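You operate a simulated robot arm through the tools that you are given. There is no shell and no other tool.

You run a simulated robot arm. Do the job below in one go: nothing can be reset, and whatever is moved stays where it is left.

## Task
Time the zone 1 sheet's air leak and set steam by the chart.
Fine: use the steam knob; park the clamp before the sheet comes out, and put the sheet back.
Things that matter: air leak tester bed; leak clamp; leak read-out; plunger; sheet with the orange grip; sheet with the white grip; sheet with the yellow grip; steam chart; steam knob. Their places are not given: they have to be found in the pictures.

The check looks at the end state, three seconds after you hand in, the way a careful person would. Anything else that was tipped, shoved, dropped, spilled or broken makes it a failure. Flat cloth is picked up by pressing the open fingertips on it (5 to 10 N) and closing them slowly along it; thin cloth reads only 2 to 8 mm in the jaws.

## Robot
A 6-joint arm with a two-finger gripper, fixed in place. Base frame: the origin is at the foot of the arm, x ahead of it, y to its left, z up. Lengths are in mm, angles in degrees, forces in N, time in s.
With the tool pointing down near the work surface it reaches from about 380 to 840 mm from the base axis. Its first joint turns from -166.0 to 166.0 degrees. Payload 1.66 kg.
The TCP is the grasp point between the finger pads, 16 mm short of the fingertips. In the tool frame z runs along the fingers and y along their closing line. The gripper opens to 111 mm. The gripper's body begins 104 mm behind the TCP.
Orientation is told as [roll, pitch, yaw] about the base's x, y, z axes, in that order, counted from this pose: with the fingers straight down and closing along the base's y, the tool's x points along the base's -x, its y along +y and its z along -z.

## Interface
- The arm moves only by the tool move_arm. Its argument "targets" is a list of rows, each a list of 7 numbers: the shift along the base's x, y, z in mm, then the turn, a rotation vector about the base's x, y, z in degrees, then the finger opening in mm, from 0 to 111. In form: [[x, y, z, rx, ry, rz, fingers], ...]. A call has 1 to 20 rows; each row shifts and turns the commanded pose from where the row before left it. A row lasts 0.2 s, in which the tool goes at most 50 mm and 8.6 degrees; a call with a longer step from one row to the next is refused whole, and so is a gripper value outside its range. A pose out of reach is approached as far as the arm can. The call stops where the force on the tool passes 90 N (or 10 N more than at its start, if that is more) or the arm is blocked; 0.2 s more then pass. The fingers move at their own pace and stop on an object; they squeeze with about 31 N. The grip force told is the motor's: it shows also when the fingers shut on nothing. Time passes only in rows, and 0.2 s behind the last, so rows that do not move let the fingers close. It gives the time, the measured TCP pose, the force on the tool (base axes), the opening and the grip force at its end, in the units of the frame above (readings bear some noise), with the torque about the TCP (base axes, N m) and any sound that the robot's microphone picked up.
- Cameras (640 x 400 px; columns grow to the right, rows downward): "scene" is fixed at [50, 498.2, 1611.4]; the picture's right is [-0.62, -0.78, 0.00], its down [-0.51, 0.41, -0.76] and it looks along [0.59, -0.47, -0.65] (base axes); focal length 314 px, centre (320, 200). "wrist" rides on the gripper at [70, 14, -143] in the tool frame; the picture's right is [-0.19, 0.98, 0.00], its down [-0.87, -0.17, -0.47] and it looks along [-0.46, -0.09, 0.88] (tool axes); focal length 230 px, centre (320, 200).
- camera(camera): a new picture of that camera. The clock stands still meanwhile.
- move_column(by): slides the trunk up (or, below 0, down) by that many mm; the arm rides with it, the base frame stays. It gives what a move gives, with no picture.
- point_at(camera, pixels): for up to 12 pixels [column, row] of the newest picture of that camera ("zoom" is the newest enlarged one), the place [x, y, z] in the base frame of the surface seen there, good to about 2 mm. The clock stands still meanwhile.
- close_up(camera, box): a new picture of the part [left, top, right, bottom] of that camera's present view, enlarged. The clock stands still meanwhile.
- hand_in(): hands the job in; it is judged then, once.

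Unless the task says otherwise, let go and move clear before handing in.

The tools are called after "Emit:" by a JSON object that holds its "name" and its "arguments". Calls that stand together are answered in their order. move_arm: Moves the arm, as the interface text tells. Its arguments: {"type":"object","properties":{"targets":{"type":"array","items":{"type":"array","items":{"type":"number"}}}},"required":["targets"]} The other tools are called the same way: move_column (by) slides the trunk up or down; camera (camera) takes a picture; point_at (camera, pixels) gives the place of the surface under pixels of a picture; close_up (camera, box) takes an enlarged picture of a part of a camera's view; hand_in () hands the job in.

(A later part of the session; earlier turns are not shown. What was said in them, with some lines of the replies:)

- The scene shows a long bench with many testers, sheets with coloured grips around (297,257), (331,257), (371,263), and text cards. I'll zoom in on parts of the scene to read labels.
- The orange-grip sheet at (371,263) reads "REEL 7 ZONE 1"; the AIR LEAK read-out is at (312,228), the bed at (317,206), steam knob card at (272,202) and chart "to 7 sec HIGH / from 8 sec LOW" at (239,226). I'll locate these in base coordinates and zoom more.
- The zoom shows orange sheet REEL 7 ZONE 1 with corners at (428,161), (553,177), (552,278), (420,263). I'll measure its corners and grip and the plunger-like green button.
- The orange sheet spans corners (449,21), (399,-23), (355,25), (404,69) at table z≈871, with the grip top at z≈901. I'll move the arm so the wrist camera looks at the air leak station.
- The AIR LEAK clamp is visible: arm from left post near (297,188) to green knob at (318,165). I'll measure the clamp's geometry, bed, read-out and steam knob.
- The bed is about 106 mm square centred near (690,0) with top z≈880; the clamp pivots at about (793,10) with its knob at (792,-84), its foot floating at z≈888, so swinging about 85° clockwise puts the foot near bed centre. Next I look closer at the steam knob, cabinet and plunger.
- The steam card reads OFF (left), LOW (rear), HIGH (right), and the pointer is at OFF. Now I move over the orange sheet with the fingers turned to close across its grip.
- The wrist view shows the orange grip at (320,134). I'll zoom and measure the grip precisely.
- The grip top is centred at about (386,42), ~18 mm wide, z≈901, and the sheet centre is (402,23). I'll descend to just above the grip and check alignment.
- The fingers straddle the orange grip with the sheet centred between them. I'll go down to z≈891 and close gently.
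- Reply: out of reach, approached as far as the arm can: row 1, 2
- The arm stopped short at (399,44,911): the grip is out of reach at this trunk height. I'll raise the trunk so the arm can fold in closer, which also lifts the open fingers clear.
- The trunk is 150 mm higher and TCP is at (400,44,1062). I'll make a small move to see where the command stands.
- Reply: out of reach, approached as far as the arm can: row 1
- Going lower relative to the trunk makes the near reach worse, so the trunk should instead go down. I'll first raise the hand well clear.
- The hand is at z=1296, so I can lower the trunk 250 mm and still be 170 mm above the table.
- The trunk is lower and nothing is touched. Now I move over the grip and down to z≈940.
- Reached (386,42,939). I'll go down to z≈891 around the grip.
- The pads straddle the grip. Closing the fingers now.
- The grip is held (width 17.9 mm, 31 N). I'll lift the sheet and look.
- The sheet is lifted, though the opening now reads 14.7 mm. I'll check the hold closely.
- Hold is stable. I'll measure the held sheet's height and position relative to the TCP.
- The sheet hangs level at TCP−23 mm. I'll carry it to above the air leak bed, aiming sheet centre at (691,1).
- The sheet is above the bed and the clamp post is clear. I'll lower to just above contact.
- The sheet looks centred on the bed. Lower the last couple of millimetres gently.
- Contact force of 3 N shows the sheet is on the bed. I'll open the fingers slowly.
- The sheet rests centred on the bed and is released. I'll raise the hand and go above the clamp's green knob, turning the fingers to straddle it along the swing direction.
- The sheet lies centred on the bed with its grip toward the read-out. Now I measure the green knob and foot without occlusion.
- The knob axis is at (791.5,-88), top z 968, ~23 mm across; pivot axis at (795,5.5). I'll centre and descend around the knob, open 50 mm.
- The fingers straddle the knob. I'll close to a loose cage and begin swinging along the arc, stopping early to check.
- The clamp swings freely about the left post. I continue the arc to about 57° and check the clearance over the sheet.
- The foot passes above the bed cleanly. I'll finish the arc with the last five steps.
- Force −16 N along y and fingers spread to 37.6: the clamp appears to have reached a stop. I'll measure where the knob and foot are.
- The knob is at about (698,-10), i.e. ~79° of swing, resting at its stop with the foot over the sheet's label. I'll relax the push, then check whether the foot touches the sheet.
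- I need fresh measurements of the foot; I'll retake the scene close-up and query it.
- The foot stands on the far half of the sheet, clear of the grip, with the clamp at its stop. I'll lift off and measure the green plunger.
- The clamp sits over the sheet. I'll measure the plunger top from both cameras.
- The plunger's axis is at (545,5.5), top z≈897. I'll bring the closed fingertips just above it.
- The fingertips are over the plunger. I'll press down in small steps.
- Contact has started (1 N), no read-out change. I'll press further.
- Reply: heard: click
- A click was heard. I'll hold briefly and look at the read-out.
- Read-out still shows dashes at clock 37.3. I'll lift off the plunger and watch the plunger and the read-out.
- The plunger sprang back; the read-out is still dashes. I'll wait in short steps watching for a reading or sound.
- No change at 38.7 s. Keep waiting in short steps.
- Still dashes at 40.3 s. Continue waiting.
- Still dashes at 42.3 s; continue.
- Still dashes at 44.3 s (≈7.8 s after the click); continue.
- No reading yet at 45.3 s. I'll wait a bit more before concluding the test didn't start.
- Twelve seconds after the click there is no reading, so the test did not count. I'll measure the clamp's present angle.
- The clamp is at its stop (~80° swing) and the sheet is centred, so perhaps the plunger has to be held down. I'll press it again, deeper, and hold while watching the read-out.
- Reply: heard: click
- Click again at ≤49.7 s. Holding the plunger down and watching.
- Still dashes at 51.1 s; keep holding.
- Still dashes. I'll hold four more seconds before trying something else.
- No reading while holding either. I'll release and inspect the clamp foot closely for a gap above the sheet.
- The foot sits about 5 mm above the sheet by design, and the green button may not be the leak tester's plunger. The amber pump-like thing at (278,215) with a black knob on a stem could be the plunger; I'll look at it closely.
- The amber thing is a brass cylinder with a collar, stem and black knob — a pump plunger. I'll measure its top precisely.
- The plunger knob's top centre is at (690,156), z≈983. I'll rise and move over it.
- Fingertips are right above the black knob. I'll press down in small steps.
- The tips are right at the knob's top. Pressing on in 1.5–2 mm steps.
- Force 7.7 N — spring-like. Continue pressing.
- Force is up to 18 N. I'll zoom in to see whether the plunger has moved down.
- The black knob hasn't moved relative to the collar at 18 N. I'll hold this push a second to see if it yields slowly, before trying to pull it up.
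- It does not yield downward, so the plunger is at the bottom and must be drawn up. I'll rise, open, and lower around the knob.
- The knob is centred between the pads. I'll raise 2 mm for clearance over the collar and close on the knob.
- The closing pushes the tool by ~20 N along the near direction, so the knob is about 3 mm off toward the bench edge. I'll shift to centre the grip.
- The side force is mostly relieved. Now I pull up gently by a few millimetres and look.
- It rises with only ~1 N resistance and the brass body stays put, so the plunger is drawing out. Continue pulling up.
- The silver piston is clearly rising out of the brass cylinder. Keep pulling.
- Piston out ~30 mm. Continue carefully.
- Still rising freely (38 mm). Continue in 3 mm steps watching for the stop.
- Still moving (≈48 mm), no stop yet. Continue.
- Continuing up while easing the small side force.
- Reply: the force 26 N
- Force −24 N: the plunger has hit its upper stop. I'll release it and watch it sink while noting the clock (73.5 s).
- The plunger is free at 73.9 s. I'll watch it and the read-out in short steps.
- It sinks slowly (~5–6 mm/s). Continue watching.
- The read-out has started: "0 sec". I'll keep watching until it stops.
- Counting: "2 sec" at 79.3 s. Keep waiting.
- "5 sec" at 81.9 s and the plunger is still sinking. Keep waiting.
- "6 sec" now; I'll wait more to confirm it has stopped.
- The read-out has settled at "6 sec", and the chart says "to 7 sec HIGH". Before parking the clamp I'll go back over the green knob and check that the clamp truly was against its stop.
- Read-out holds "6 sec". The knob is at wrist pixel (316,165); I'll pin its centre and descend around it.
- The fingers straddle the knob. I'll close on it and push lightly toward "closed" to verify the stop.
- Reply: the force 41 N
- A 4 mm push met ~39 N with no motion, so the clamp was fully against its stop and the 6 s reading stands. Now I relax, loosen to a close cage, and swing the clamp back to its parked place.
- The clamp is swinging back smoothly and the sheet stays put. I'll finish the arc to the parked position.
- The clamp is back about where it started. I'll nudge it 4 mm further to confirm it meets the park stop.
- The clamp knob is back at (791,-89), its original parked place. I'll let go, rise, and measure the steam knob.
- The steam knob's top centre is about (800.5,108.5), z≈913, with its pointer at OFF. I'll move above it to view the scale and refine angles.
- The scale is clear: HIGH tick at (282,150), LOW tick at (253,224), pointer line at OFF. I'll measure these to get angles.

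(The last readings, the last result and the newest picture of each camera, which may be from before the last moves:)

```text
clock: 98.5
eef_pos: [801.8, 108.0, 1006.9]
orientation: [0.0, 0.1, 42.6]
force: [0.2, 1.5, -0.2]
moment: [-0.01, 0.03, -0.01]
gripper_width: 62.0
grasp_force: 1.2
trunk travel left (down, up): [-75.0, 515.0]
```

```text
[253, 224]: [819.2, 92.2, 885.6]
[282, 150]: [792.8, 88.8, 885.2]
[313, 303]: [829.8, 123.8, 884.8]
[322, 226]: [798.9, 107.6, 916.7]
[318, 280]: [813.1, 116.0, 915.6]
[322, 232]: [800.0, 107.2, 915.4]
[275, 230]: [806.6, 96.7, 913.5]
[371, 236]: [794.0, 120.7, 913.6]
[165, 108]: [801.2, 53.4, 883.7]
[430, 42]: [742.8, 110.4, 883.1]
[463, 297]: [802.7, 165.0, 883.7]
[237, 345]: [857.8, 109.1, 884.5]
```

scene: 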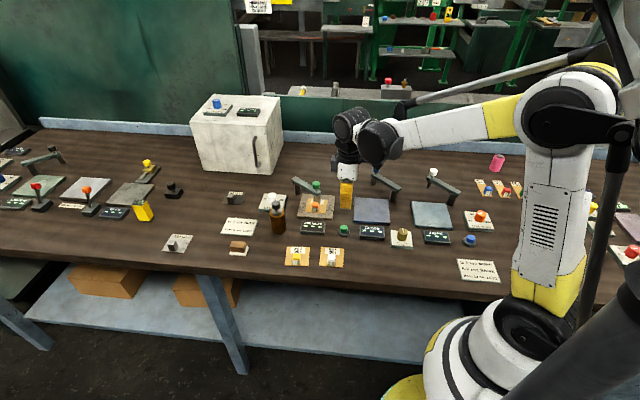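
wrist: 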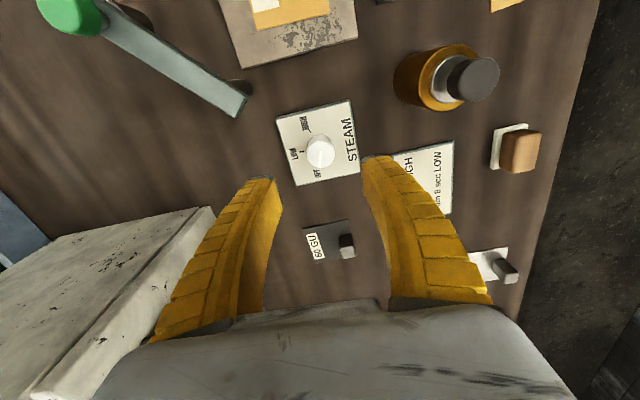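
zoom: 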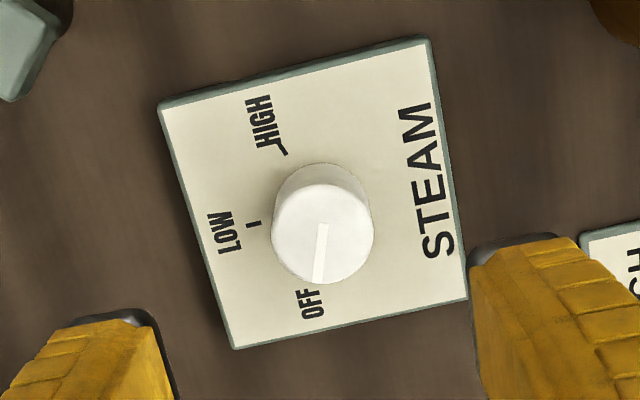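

Knob centre is (800.5,109); OFF ≈ 28°, LOW ≈ −43°, HIGH ≈ −112°, so HIGH needs about −140° (clockwise from above). I'll descend around the knob.

Emit:
{"name": "move_arm", "arguments": {"targets": [[-0.8, 0.6, -25, 0, 0, 0, 50], [0, 0, -25, 0, 0, 0, 50], [0, 0, -25, 0, 0, 0, 50], [0, 0, -21, 0, 0, 0, 50], [0, 0, 0, 0, 0, 0, 50]]}}

Emit:
{"name": "camera", "arguments": {"camera": "wrist"}}

Emit:
{"name": "close_up", "arguments": {"camera": "scene", "box": [242, 160, 322, 225]}}

```text
clock: 99.7
eef_pos: [800.8, 107.2, 912.8]
orientation: [0.0, 0.0, 42.5]
force: [1.1, 0.1, -0.5]
moment: [-0.03, -0.01, 0.02]
gripper_width: 51.9
grasp_force: 1.3
trunk travel left (down, up): [-75.0, 515.0]
```

```text
taken
```

wrist: 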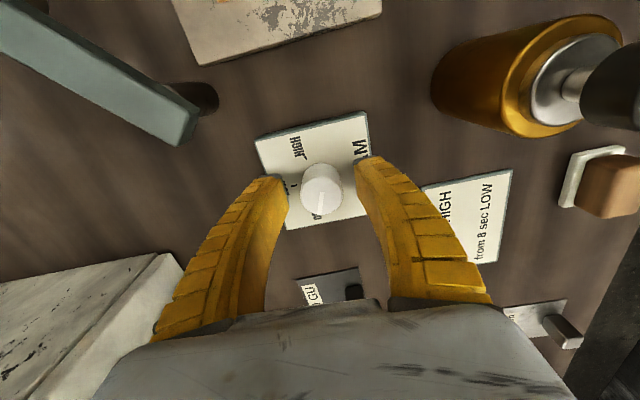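

```text
6.15 times, centred on (282, 192) of scene
```

zoom: 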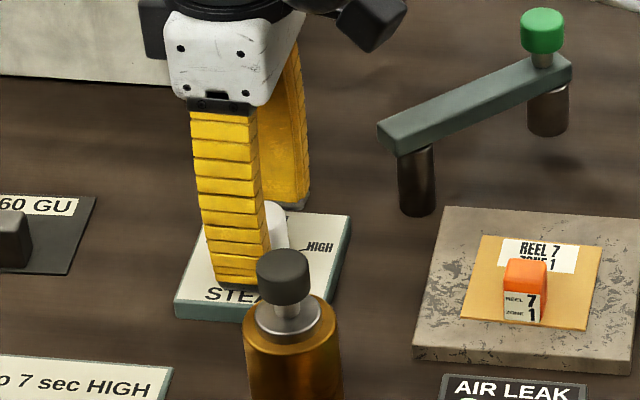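

Aligned around the white knob. I'll lower 2 mm and close on it.

Emit:
{"name": "move_arm", "arguments": {"targets": [[0, 0.8, -3, 0, 0, 0, 40], [0, 0, 0, 0, 0, 0, 30], [0, 0, 0, 0, 0, 0, 22], [0, 0, 0, 0, 0, 0, 16], [0, 0, 0, 0, 0, 0, 10]]}}

```text
clock: 100.9
eef_pos: [801.7, 109.2, 908.1]
orientation: [0.0, -0.2, 42.6]
force: [3.3, 2.5, 3.7]
moment: [0.4, -0.4, 0.0]
gripper_width: 25.4
grasp_force: 34.2
trunk travel left (down, up): [-75.0, 515.0]
```

Gripped at 25.4 mm with small side forces. I'll begin turning clockwise.

Emit:
{"name": "move_arm", "arguments": {"targets": [[0, 0, 0, 0, 0, -7, 10], [0, 0, 0, 0, 0, -7, 10], [0, 0, 0, 0, 0, -7, 10]]}}

Emit:
{"name": "close_up", "arguments": {"camera": "wrist", "box": [260, 90, 380, 230]}}

```text
clock: 101.7
eef_pos: [801.3, 108.5, 908.4]
orientation: [0.0, 0.1, 21.6]
force: [11.6, 7.0, 11.3]
moment: [0.12, -0.29, 0.0]
gripper_width: 25.2
grasp_force: 34.3
trunk travel left (down, up): [-75.0, 515.0]
```

```text
2.86 times, centred on (320, 160) of wrist
```

zoom: 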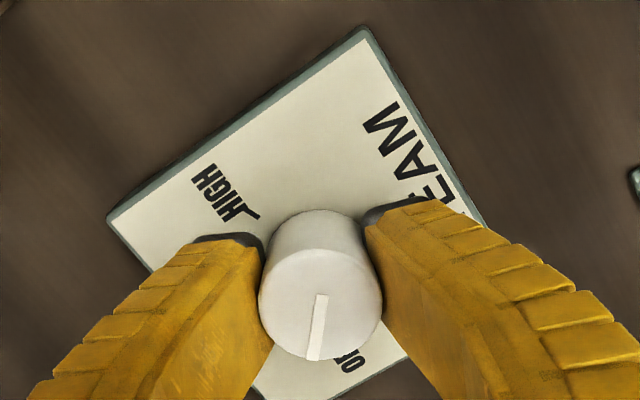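

The pointer turns with the gripper. Continue another −64°.

Emit:
{"name": "move_arm", "arguments": {"targets": [[0, 0, 0, 0, 0, -8, 10], [0, 0, 0, 0, 0, -8, 10], [0, 0, 0, 0, 0, -8, 10], [0, 0, 0, 0, 0, -8, 10]]}}

Emit:
{"name": "close_up", "arguments": {"camera": "wrist", "box": [260, 90, 380, 230]}}

```text
clock: 102.7
eef_pos: [801.0, 110.5, 909.0]
orientation: [0.1, 0.0, -10.5]
force: [19.9, 13.3, 18.0]
moment: [0.07, -0.16, 0.02]
gripper_width: 25.1
grasp_force: 34.6
trunk travel left (down, up): [-75.0, 515.0]
```

```text
2.86 times, centred on (320, 160) of wrist
```

zoom: 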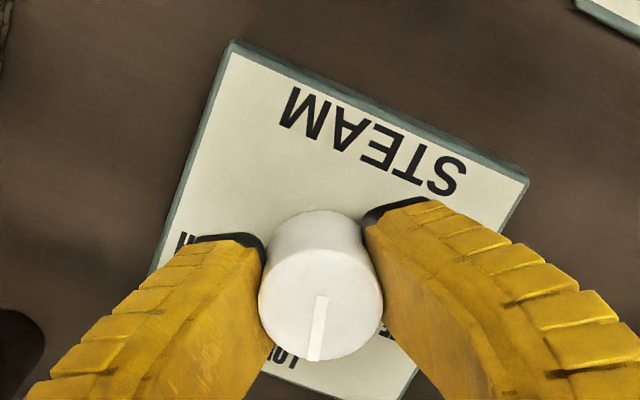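

The pointer now faces near LOW; side force has grown to ~24 N so I'll shift to relieve it, then continue turning.

Emit:
{"name": "move_arm", "arguments": {"targets": [[1.2, 0.8, 1, 0, 0, 0, 10], [1.2, 0.8, 1, 0, 0, 0, 10], [0, 0, 0, 0, 0, 0, 10]]}}

```text
clock: 103.5
eef_pos: [802.6, 110.0, 911.0]
orientation: [-0.1, 0.2, -10.5]
force: [-16.6, -0.4, -11.9]
moment: [0.13, 0.18, -0.03]
gripper_width: 23.3
grasp_force: 34.3
trunk travel left (down, up): [-75.0, 515.0]
```

Overcorrected; go back half.

Emit:
{"name": "move_arm", "arguments": {"targets": [[-1.1, -0.2, -0.8, 0, 0, 0, 10], [0, 0, 0, 0, 0, 0, 10]]}}

Emit:
{"name": "close_up", "arguments": {"camera": "wrist", "box": [260, 90, 380, 230]}}

```text
clock: 104.1
eef_pos: [801.8, 109.4, 910.6]
orientation: [0.0, -0.1, -10.4]
force: [-6.4, -2.9, 0.6]
moment: [0.09, 0.1, -0.01]
gripper_width: 22.6
grasp_force: 34.1
trunk travel left (down, up): [-75.0, 515.0]
```

```text
2.86 times, centred on (320, 160) of wrist
```

zoom: 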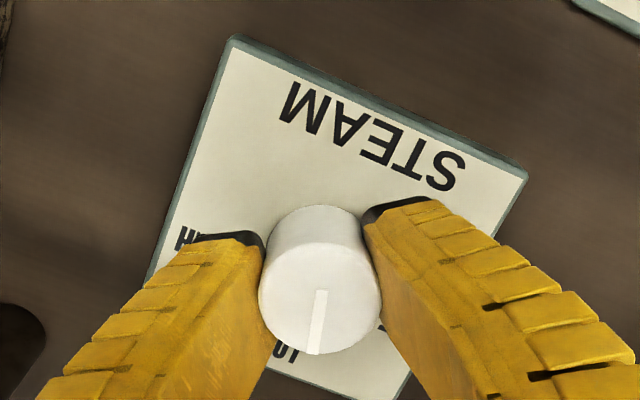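

Forces are small again. Continue turning −32°.

Emit:
{"name": "move_arm", "arguments": {"targets": [[0, 0, 0, 0, 0, -8, 10], [0, 0, 0, 0, 0, -8, 10], [0, 0, 0, 0, 0, -8, 10], [0, 0, 0, 0, 0, -8, 10]]}}

Emit:
{"name": "close_up", "arguments": {"camera": "wrist", "box": [260, 90, 380, 230]}}

```text
clock: 105.1
eef_pos: [803.2, 110.8, 911.0]
orientation: [0.1, 0.1, -42.5]
force: [4.4, -5.0, 6.5]
moment: [-0.16, -0.19, -0.02]
gripper_width: 22.5
grasp_force: 34.3
trunk travel left (down, up): [-75.0, 515.0]
```

```text
2.86 times, centred on (320, 160) of wrist
```

zoom: 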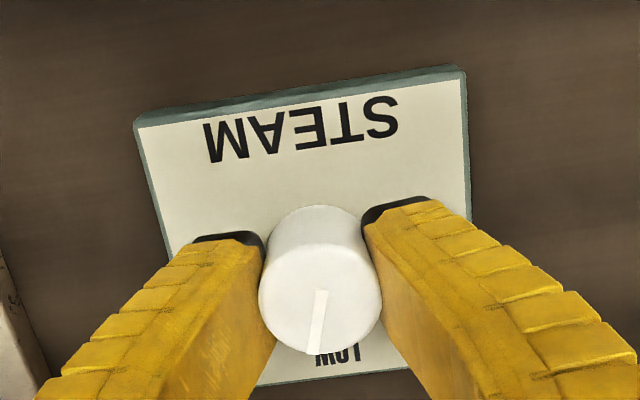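

The pointer has passed LOW. I'll keep turning toward HIGH in steps.

Emit:
{"name": "move_arm", "arguments": {"targets": [[0, 0, 0, 0, 0, -8, 10], [0, 0, 0, 0, 0, -8, 10], [0, 0, 0, 0, 0, -8, 10], [0, 0, 0, 0, 0, -4, 10]]}}

Emit:
{"name": "close_up", "arguments": {"camera": "wrist", "box": [260, 90, 380, 230]}}

Emit:
{"name": "close_up", "arguments": {"camera": "scene", "box": [242, 150, 322, 225]}}

```text
clock: 106.1
eef_pos: [802.3, 110.8, 909.9]
orientation: [0.0, 0.1, -70.6]
force: [9.3, -4.1, 9.4]
moment: [-0.17, -0.12, 0.0]
gripper_width: 22.7
grasp_force: 34.1
trunk travel left (down, up): [-75.0, 515.0]
```

```text
2.86 times, centred on (320, 160) of wrist
```

zoom: 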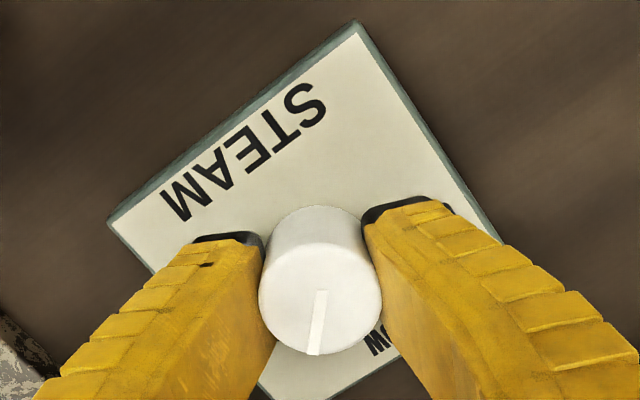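

```text
5.33 times, centred on (282, 188) of scene
```

zoom: 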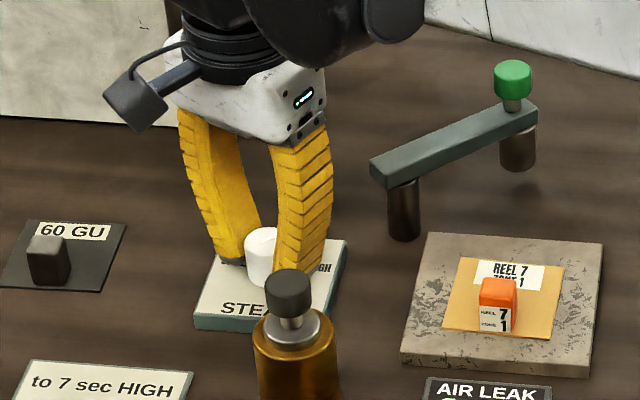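

Turned 113° so far. Another −27° to reach HIGH.

Emit:
{"name": "move_arm", "arguments": {"targets": [[0, 0, 0, 0, 0, -8, 10], [0, 0, 0, 0, 0, -8, 10], [0, 0, 0, 0, 0, -8, 10], [0, 0, 0, 0, 0, -2.5, 10], [0, 0, 0, 0, 0, 0, 10]]}}

Emit:
{"name": "close_up", "arguments": {"camera": "wrist", "box": [260, 90, 380, 230]}}

```text
clock: 107.3
eef_pos: [801.4, 109.8, 910.5]
orientation: [0.0, 0.1, -96.9]
force: [8.6, -5.6, 8.1]
moment: [-0.1, -0.03, 0.17]
gripper_width: 22.6
grasp_force: 33.8
trunk travel left (down, up): [-75.0, 515.0]
```

```text
2.86 times, centred on (320, 160) of wrist
```

zoom: 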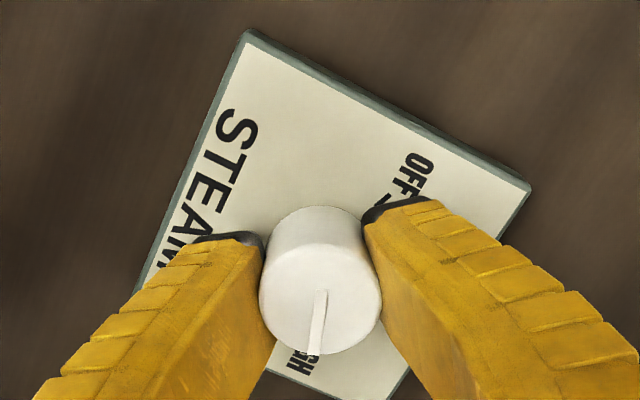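

The pointer now faces HIGH and a small resisting torque (0.17 N m) appears, likely the end stop. I'll release and look.

Emit:
{"name": "move_arm", "arguments": {"targets": [[0, 0, 0, 0, 0, 0, 22], [0, 0, 0, 0, 0, 0, 34], [0, 0, 0, 0, 0, 0, 50], [0, 0, 25, 0, 0, 0, 50], [0, 0, 30, 0, 0, 0, 50], [0, 0, 30, 0, 0, 0, 50], [0, 0, 0, 0, 0, 0, 50]]}}

Emit:
{"name": "close_up", "arguments": {"camera": "wrist", "box": [260, 90, 380, 200]}}

Emit:
{"name": "close_up", "arguments": {"camera": "scene", "box": [242, 170, 312, 225]}}

```text
clock: 108.9
eef_pos: [801.1, 110.6, 995.9]
orientation: [0.0, -0.1, -96.9]
force: [-1.1, 0.1, -1.5]
moment: [0.02, -0.01, -0.03]
gripper_width: 52.4
grasp_force: 1.2
trunk travel left (down, up): [-75.0, 515.0]
```

```text
3.64 times, centred on (320, 145) of wrist
```

zoom: 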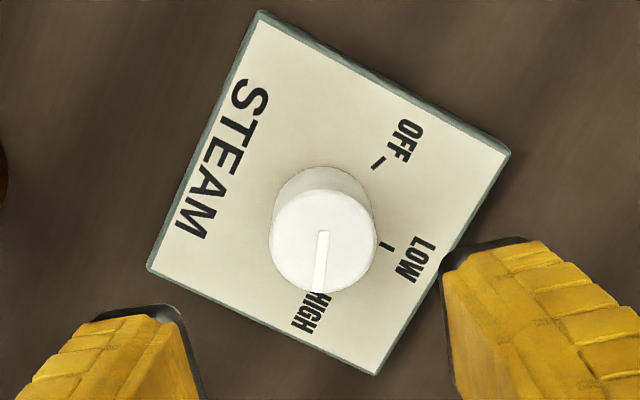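

```text
7.27 times, centred on (277, 198) of scene
```

zoom: 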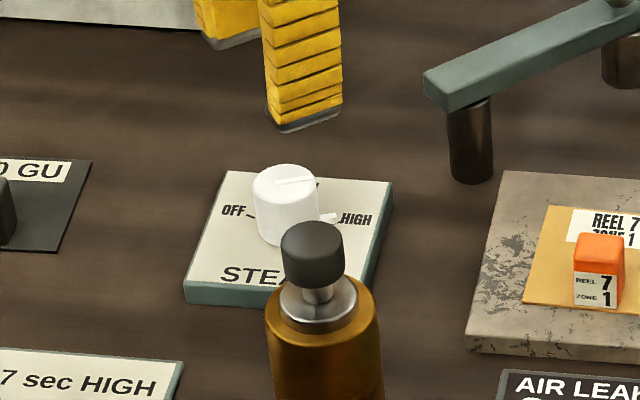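

The pointer tick sits right at HIGH. I'll measure the angle.

Emit:
{"name": "point_at", "arguments": {"camera": "zoom", "pixels": [[278, 184], [312, 180], [290, 182], [328, 217], [334, 219], [248, 217], [287, 190]]}}

Emit:
{"name": "close_up", "arguments": {"camera": "wrist", "box": [290, 110, 370, 180]}}

Emit:
{"name": "point_at", "arguments": {"camera": "zoom", "pixels": [[266, 270], [252, 385], [262, 300], [185, 260], [340, 270], [397, 152], [412, 304], [250, 395]]}}

```text
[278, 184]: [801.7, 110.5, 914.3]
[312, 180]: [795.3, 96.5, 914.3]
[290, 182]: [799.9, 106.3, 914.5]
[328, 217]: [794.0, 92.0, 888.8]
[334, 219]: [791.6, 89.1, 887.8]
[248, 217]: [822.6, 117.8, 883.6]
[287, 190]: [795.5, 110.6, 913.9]
```

```text
5.71 times, centred on (330, 145) of wrist
```

zoom: 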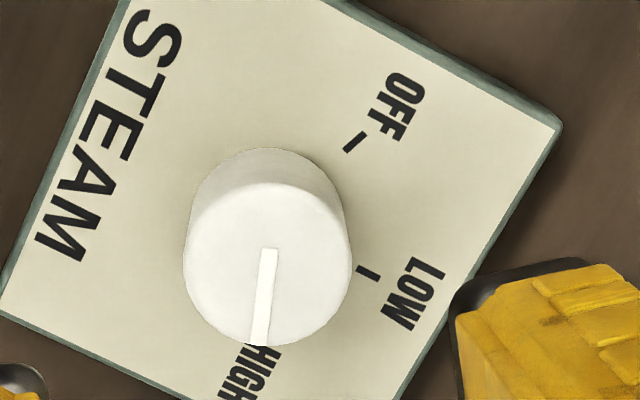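

```text
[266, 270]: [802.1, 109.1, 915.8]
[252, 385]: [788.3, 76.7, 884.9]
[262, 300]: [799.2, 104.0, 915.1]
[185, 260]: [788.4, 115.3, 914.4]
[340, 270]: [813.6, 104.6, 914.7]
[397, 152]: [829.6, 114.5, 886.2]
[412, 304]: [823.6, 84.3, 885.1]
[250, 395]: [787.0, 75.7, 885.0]
```

The steam pointer is at −113°, on the HIGH mark. Now I return to the sheet on the bed, turning the fingers back to −47.6°.

Emit:
{"name": "move_arm", "arguments": {"targets": [[-21.1, -15, 0, 0, 0, 8.2, 56], [-21.1, -15, 0, 0, 0, 8.2, 56], [-21.1, -15, 0, 0, 0, 8.2, 56], [-21.1, -15, 0, 0, 0, 8.2, 56], [-21.1, -15, 0, 0, 0, 8.2, 56], [-21, -15.2, 0, 0, 0, 8.3, 56], [0, 0, 0, 0, 0, 0, 56]]}}

Emit:
{"name": "camera", "arguments": {"camera": "wrist"}}

Emit:
{"name": "close_up", "arguments": {"camera": "scene", "box": [282, 160, 352, 225]}}

```text
clock: 110.5
eef_pos: [675.3, 18.7, 996.4]
orientation: [0.0, 0.0, -47.4]
force: [-0.5, 1.1, 1.1]
moment: [-0.01, 0.01, 0.0]
gripper_width: 58.0
grasp_force: 1.3
trunk travel left (down, up): [-75.0, 515.0]
```

```text
taken
```

wrist: 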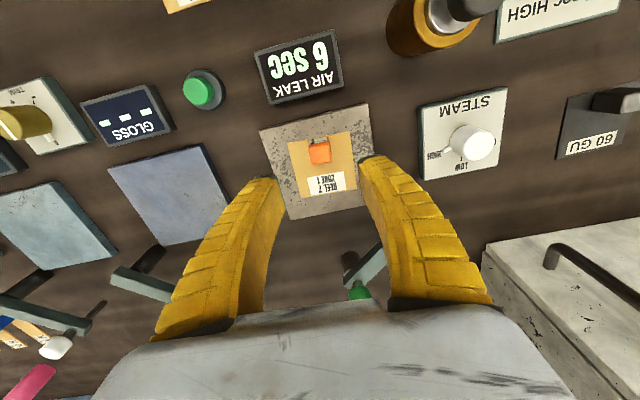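

```text
6.15 times, centred on (317, 192) of scene
```

zoom: 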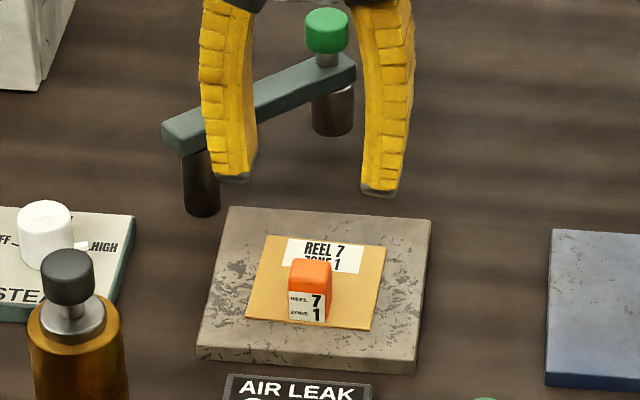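

The sheet still lies as placed and the clamp is parked. I'll measure the grip's present position.

Emit:
{"name": "point_at", "arguments": {"camera": "zoom", "pixels": [[294, 264], [328, 266], [326, 288], [292, 286], [310, 276], [268, 238], [384, 247], [372, 328], [248, 316]]}}

```text
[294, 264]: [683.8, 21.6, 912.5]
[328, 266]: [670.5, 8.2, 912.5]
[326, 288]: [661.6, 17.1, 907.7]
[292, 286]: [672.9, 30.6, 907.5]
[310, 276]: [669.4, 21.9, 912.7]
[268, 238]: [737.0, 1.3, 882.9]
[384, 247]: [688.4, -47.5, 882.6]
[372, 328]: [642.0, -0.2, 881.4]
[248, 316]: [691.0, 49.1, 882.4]
```

The sheet centre is at (689.6,0.7), turned about 2° from before; the grip is at about (673,20). I'll descend around it with yaw −45.5°.

Emit:
{"name": "move_arm", "arguments": {"targets": [[-1, 0.6, -22, 0, 0, 2, 56], [-0.8, 0.6, -24, 0, 0, 0, 56], [0, 0, -24, 0, 0, 0, 56], [0, 0, -21, 0, 0, 0, 56], [0, 0, 0, 0, 0, 0, 56]]}}

Emit:
{"name": "camera", "arguments": {"camera": "wrist"}}

Emit:
{"name": "close_up", "arguments": {"camera": "scene", "box": [282, 160, 352, 225]}}

```text
clock: 111.7
eef_pos: [674.5, 22.4, 903.0]
orientation: [-0.1, 0.0, -45.5]
force: [-0.5, 0.0, -0.1]
moment: [0.02, 0.01, 0.01]
gripper_width: 58.2
grasp_force: 1.7
trunk travel left (down, up): [-75.0, 515.0]
```

```text
taken
```

wrist: 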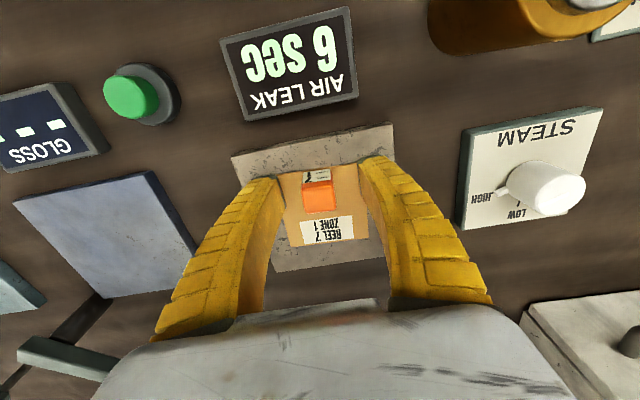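

```text
6.15 times, centred on (317, 192) of scene
```

zoom: 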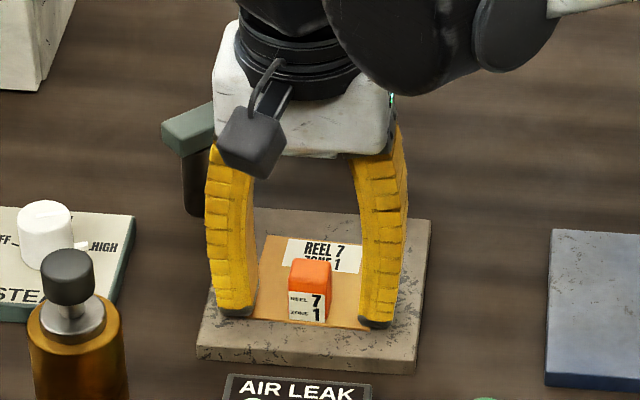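

The grip is centred between the pads. Closing.

Emit:
{"name": "move_arm", "arguments": {"targets": [[0, 0, 1, 0, 0, 0, 40], [0, 0, 0, 0, 0, 0, 28], [0, 0, 0, 0, 0, 0, 20], [0, 0, 0, 0, 0, 0, 10], [0, 0, 0, 0, 0, 0, 0], [0, 0, 0, 0, 0, 0, 0]]}}

```text
clock: 113.1
eef_pos: [673.5, 21.3, 904.9]
orientation: [0.0, 0.0, -45.6]
force: [2.4, 0.2, 7.5]
moment: [-0.08, -0.09, -0.04]
gripper_width: 18.1
grasp_force: 30.8
trunk travel left (down, up): [-75.0, 515.0]
```

Gripped at 18.1 mm. Lift it clear of the bed.

Emit:
{"name": "move_arm", "arguments": {"targets": [[0, 0, 8, 0, 0, 0, 0], [0, 0, 16, 0, 0, 0, 0], [0, 0, 22, 0, 0, 0, 0], [0, 0, 24, 0, 0, 0, 0], [0, 0, 0, 0, 0, 0, 0]]}}

Emit:
{"name": "close_up", "arguments": {"camera": "scene", "box": [282, 150, 362, 225]}}

Emit:
{"name": "close_up", "arguments": {"camera": "wrist", "box": [250, 140, 390, 260]}}

```text
clock: 114.3
eef_pos: [675.2, 21.4, 975.7]
orientation: [0.0, 0.0, -45.6]
force: [0.1, 1.0, 0.0]
moment: [0.02, 0.03, 0.0]
gripper_width: 14.6
grasp_force: 31.2
trunk travel left (down, up): [-75.0, 515.0]
```

```text
5.33 times, centred on (322, 188) of scene
```

zoom: 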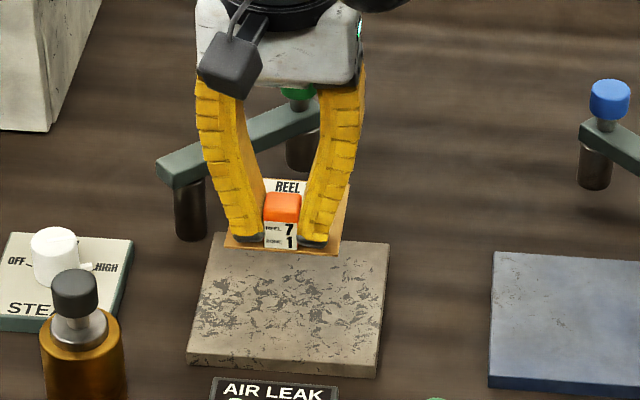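

```text
3.33 times, centred on (320, 200) of wrist
```

zoom: 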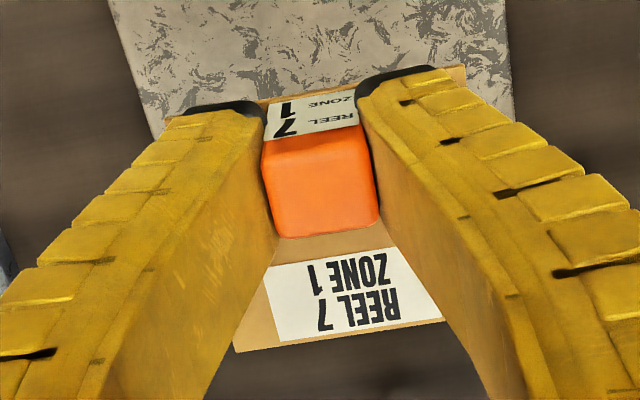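

Held well. I'll measure the held sheet's corners to compute the put-back pose.

Emit:
{"name": "close_up", "arguments": {"camera": "scene", "box": [302, 175, 352, 205]}}

Emit:
{"name": "point_at", "arguments": {"camera": "zoom", "pixels": [[245, 220], [245, 150], [100, 205], [60, 208], [230, 215], [262, 90], [235, 195], [150, 210], [110, 120], [180, 122]]}}

```text
12.80 times, centred on (327, 190) of scene
```

zoom: 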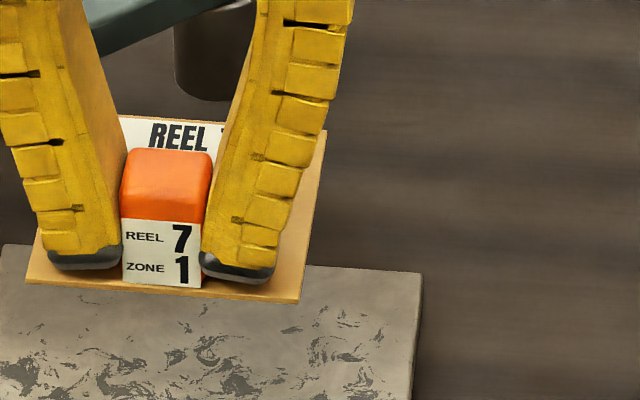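

```text
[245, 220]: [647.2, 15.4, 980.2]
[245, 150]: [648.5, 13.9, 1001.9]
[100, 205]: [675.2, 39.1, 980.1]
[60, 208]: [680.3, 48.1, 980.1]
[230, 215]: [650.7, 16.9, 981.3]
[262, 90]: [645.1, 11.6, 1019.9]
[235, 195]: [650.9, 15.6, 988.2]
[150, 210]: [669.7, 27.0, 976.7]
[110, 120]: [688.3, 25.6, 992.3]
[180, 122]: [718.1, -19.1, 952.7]
```

Emit:
{"name": "point_at", "arguments": {"camera": "zoom", "pixels": [[298, 298], [30, 280], [322, 140], [128, 155], [208, 158], [205, 210], [122, 205], [165, 285]]}}

```text
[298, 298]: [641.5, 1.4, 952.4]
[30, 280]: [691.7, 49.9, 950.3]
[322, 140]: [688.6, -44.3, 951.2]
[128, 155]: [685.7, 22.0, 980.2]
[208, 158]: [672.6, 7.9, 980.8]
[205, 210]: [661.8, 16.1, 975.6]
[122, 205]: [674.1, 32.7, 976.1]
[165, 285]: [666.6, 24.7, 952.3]
```

The held sheet is square to the gripper. I'll carry it back to above its original place, turning −2° on the way.

Emit:
{"name": "move_arm", "arguments": {"targets": [[-20, 1.5, 0, 0, 0, -0.5, 0], [-36, 2.6, 0, 0, 0, -0.5, 0], [-36, 2.6, 0, 0, 0, -0.5, 0], [-36, 2.6, 0, 0, 0, -0.5, 0], [-36, 2.6, 0, 0, 0, 0, 0], [-36, 2.6, 0, 0, 0, 0, 0], [-36, 2.6, 0, 0, 0, 0, 0], [-36, 2.6, 0, 0, 0, 0, 0], [-15.6, 1.2, 0, 0, 0, 0, 0], [0, 0, 0, 0, 0, 0, 0]]}}

Emit:
{"name": "close_up", "arguments": {"camera": "scene", "box": [340, 220, 410, 275]}}

Emit:
{"name": "camera", "arguments": {"camera": "scene"}}

```text
clock: 116.5
eef_pos: [385.8, 42.3, 975.6]
orientation: [0.0, 0.1, -47.6]
force: [-0.6, 0.3, -1.0]
moment: [-0.01, -0.02, 0.0]
gripper_width: 14.7
grasp_force: 30.9
trunk travel left (down, up): [-75.0, 515.0]
```

```text
7.27 times, centred on (375, 248) of scene
```

zoom: 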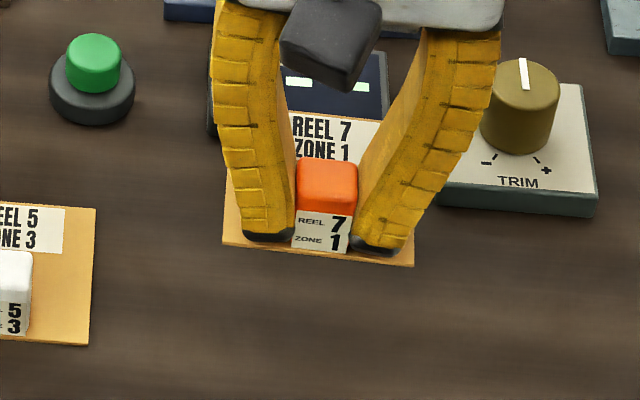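

```text
taken
```

scene: 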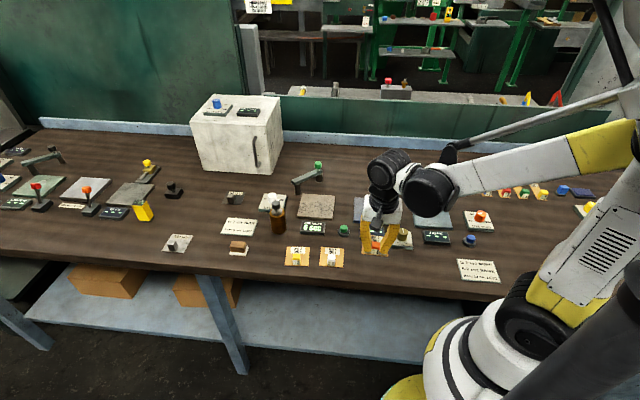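

Emit:
{"name": "point_at", "arguments": {"camera": "zoom", "pixels": [[227, 242], [411, 262], [228, 180], [320, 250], [302, 163], [352, 165], [340, 155]]}}

```text
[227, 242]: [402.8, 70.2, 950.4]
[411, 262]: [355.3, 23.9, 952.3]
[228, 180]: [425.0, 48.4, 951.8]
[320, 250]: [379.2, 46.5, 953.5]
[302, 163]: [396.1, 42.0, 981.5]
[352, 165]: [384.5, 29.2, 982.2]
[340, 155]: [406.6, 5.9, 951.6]
```

The corners match the original spot within ~1.5 mm. I'll lower to just above the table.

Emit:
{"name": "move_arm", "arguments": {"targets": [[0.8, 0.4, -25, 0, 0, 0, 0], [0, 0, -25, 0, 0, 0, 0], [0, 0, -20, 0, 0, 0, 0], [0, 0, -5, 0, 0, 0, 0], [0, 0, 0, 0, 0, 0, 0]]}}

Emit:
{"name": "close_up", "arguments": {"camera": "scene", "box": [340, 230, 410, 285]}}

Emit:
{"name": "point_at", "arguments": {"camera": "zoom", "pixels": [[175, 240], [352, 262], [190, 190]]}}

```text
clock: 117.7
eef_pos: [386.4, 42.4, 899.0]
orientation: [0.0, 0.0, -47.6]
force: [0.7, 0.1, 0.1]
moment: [0.01, 0.0, 0.01]
gripper_width: 14.8
grasp_force: 31.4
trunk travel left (down, up): [-75.0, 515.0]
```

```text
7.27 times, centred on (375, 258) of scene
```

zoom: 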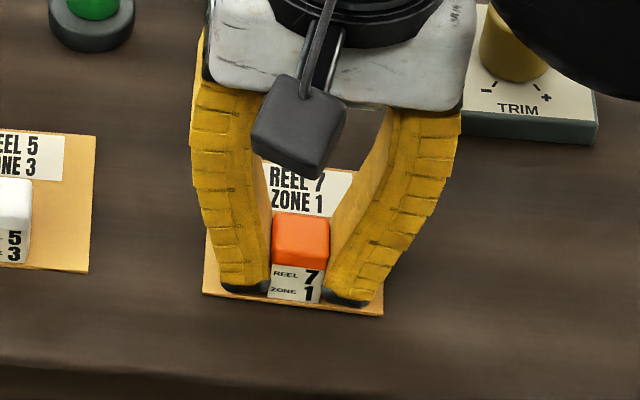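

```text
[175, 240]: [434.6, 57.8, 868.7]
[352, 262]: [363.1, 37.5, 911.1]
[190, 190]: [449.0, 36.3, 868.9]
```

Sheet just above the table. Lowering the last few millimetres gently.

Emit:
{"name": "move_arm", "arguments": {"targets": [[0, 0, -1.5, 0, 0, 0, 0], [0, 0, -1, 0, 0, 0, 0], [0, 0, -1, 0, 0, 0, 0], [0, 0, 0, 0, 0, 0, 0]]}}

```text
clock: 118.7
eef_pos: [387.8, 41.1, 896.0]
orientation: [0.1, 0.0, -47.6]
force: [-0.3, 0.0, -1.3]
moment: [0.03, 0.02, 0.02]
gripper_width: 14.9
grasp_force: 30.5
trunk travel left (down, up): [-75.0, 515.0]
```

Emit:
{"name": "move_arm", "arguments": {"targets": [[0, 0, -1, 0, 0, 0, 0], [0, 0, -0.8, 0, 0, 0, 0], [0, 0, 0, 0, 0, 0, 0]]}}

```text
clock: 119.5
eef_pos: [386.4, 42.7, 893.9]
orientation: [0.1, 0.0, -47.6]
force: [0.0, -0.5, 0.5]
moment: [0.0, -0.02, -0.05]
gripper_width: 14.6
grasp_force: 30.8
trunk travel left (down, up): [-75.0, 515.0]
```

No contact yet (0.5 N). A little lower.

Emit:
{"name": "move_arm", "arguments": {"targets": [[0, 0, -1, 0, 0, 0, 0], [0, 0, 0, 0, 0, 0, 0]]}}

Emit:
{"name": "close_up", "arguments": {"camera": "scene", "box": [340, 235, 400, 285]}}

Emit:
{"name": "point_at", "arguments": {"camera": "zoom", "pixels": [[186, 279], [363, 302], [188, 230], [272, 285], [290, 200]]}}

```text
clock: 120.1
eef_pos: [387.5, 41.3, 894.5]
orientation: [0.0, 0.0, -47.6]
force: [1.4, 1.7, 5.3]
moment: [0.0, -0.03, 0.02]
gripper_width: 16.5
grasp_force: 31.3
trunk travel left (down, up): [-75.0, 515.0]
```

```text
8.00 times, centred on (370, 260) of scene
```

zoom: 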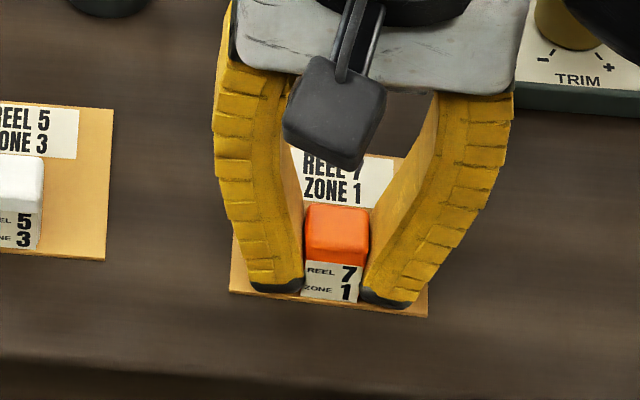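

```text
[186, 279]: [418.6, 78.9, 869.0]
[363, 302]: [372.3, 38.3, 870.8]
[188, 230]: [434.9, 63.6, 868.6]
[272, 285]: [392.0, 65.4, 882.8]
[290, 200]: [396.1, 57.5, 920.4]
```

Contact at 5 N. I'll check the corners against the originals before letting go.

Emit:
{"name": "point_at", "arguments": {"camera": "zoom", "pixels": [[232, 290], [425, 314], [340, 303], [235, 240]]}}

```text
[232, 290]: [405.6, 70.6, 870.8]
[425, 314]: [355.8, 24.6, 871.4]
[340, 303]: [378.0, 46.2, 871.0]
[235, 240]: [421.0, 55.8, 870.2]
```

Corners are within about 1 mm of the originals. Releasing slowly.

Emit:
{"name": "move_arm", "arguments": {"targets": [[0, 0, 0, 0, 0, 0, 18], [0, 0, 0, 0, 0, 0, 24], [0, 0, 0, 0, 0, 0, 34], [0, 0, 0, 0, 0, 0, 44], [0, 0, 0, 0, 0, 0, 52], [0, 0, 0, 0, 0, 0, 56]]}}

Emit:
{"name": "close_up", "arguments": {"camera": "scene", "box": [340, 235, 400, 285]}}

```text
clock: 121.5
eef_pos: [387.5, 42.7, 893.5]
orientation: [0.0, 0.1, -47.5]
force: [-0.3, 0.0, 0.1]
moment: [-0.04, -0.04, 0.02]
gripper_width: 58.3
grasp_force: 1.3
trunk travel left (down, up): [-75.0, 515.0]
```

```text
8.00 times, centred on (370, 260) of scene
```

zoom: 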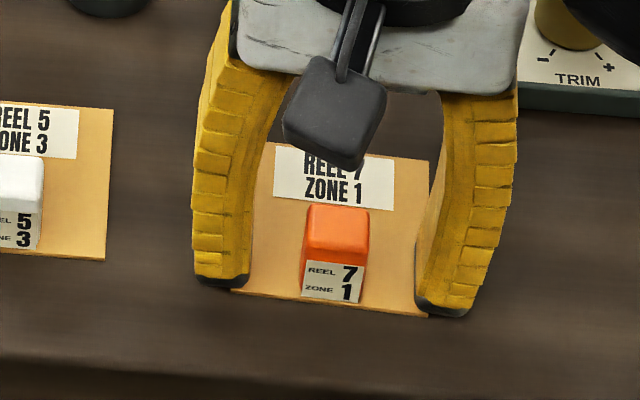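

The sheet is back in place and released. I'll rise straight up and move clear, then check everything.

Emit:
{"name": "move_arm", "arguments": {"targets": [[0, 0, 20, 0, 0, 0, 56], [0, 0, 35, 0, 0, 0, 56], [0, 0, 40, 0, 0, 0, 56], [0, 0, 40, 0, 0, 0, 56], [0, 0, 40, 0, 0, 0, 56], [10, -20, 30, 0, 0, 0, 56], [10, -30, 30, 0, 0, 0, 56], [10, -30, 20, 0, 0, 0, 56], [0, 0, 0, 0, 0, 0, 56]]}}

Emit:
{"name": "camera", "arguments": {"camera": "scene"}}

Emit:
{"name": "close_up", "arguments": {"camera": "scene", "box": [340, 230, 410, 285]}}

Emit:
{"name": "close_up", "arguments": {"camera": "scene", "box": [250, 150, 390, 250]}}

```text
clock: 123.5
eef_pos: [417.3, -39.1, 1149.5]
orientation: [0.0, 0.0, -47.7]
force: [-0.1, -0.2, -0.1]
moment: [0.0, -0.01, 0.02]
gripper_width: 57.9
grasp_force: 1.4
trunk travel left (down, up): [-75.0, 515.0]
```

```text
taken
```

scene: 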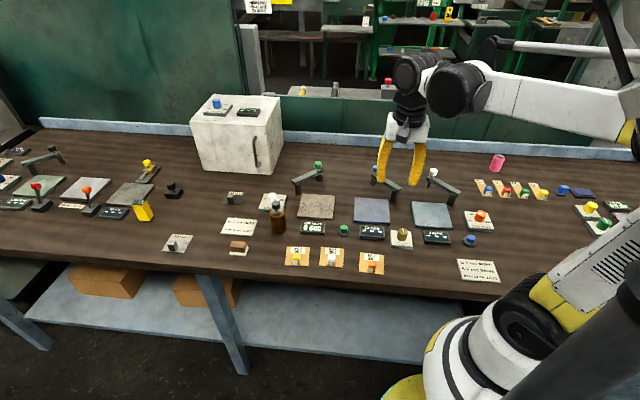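

```text
7.27 times, centred on (375, 258) of scene
```

zoom: 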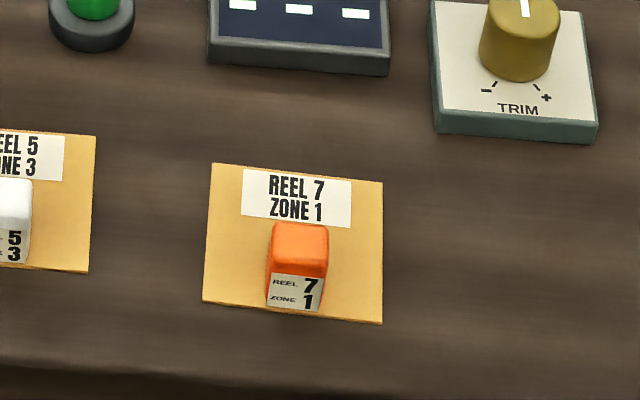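

```text
4.00 times, centred on (320, 200) of scene
```

zoom: 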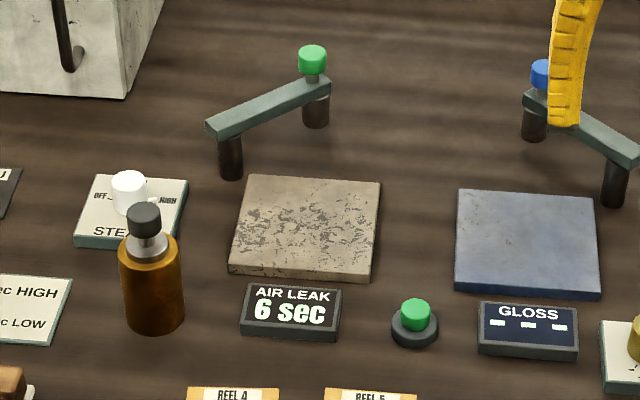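

Everything checks out. The read-out shows "6 sec", the steam pointer is at HIGH and the clamp is at its original parked place. The orange sheet is back at its spot, the hand is clear, and nothing else has moved. Handing in.

Emit:
{"name": "hand_in", "arguments": {}}

```text
The job is handed in.
```

I timed the zone 1 sheet's air leak at 6 seconds. The chart says "to 7 sec HIGH", so I turned the steam knob from OFF to HIGH.

- **Test:** I laid the orange-grip sheet (REEL 7 ZONE 1) on the air leak bed and swung the clamp over it until it hit its stop. I then drew the plunger up and let it sink while the read-out counted.
- **Wrong button first:** I took the green button between the AIR LEAK and GLOSS read-outs for the plunger and pressed it twice. It clicked, but neither read-out changed. I also pushed the real plunger (the brass cylinder with the black knob) downward before realising it had to be pulled up. Neither left anything visibly changed.
- **Clamp:** I swung it back to its original parked position before lifting the sheet.
- **Sheet:** It is back in its original spot, with the corners I checked within about 1 mm of where they started.

I saw nothing tipped or shoved in the final pictures. The hand was clear of the bench when I handed in.
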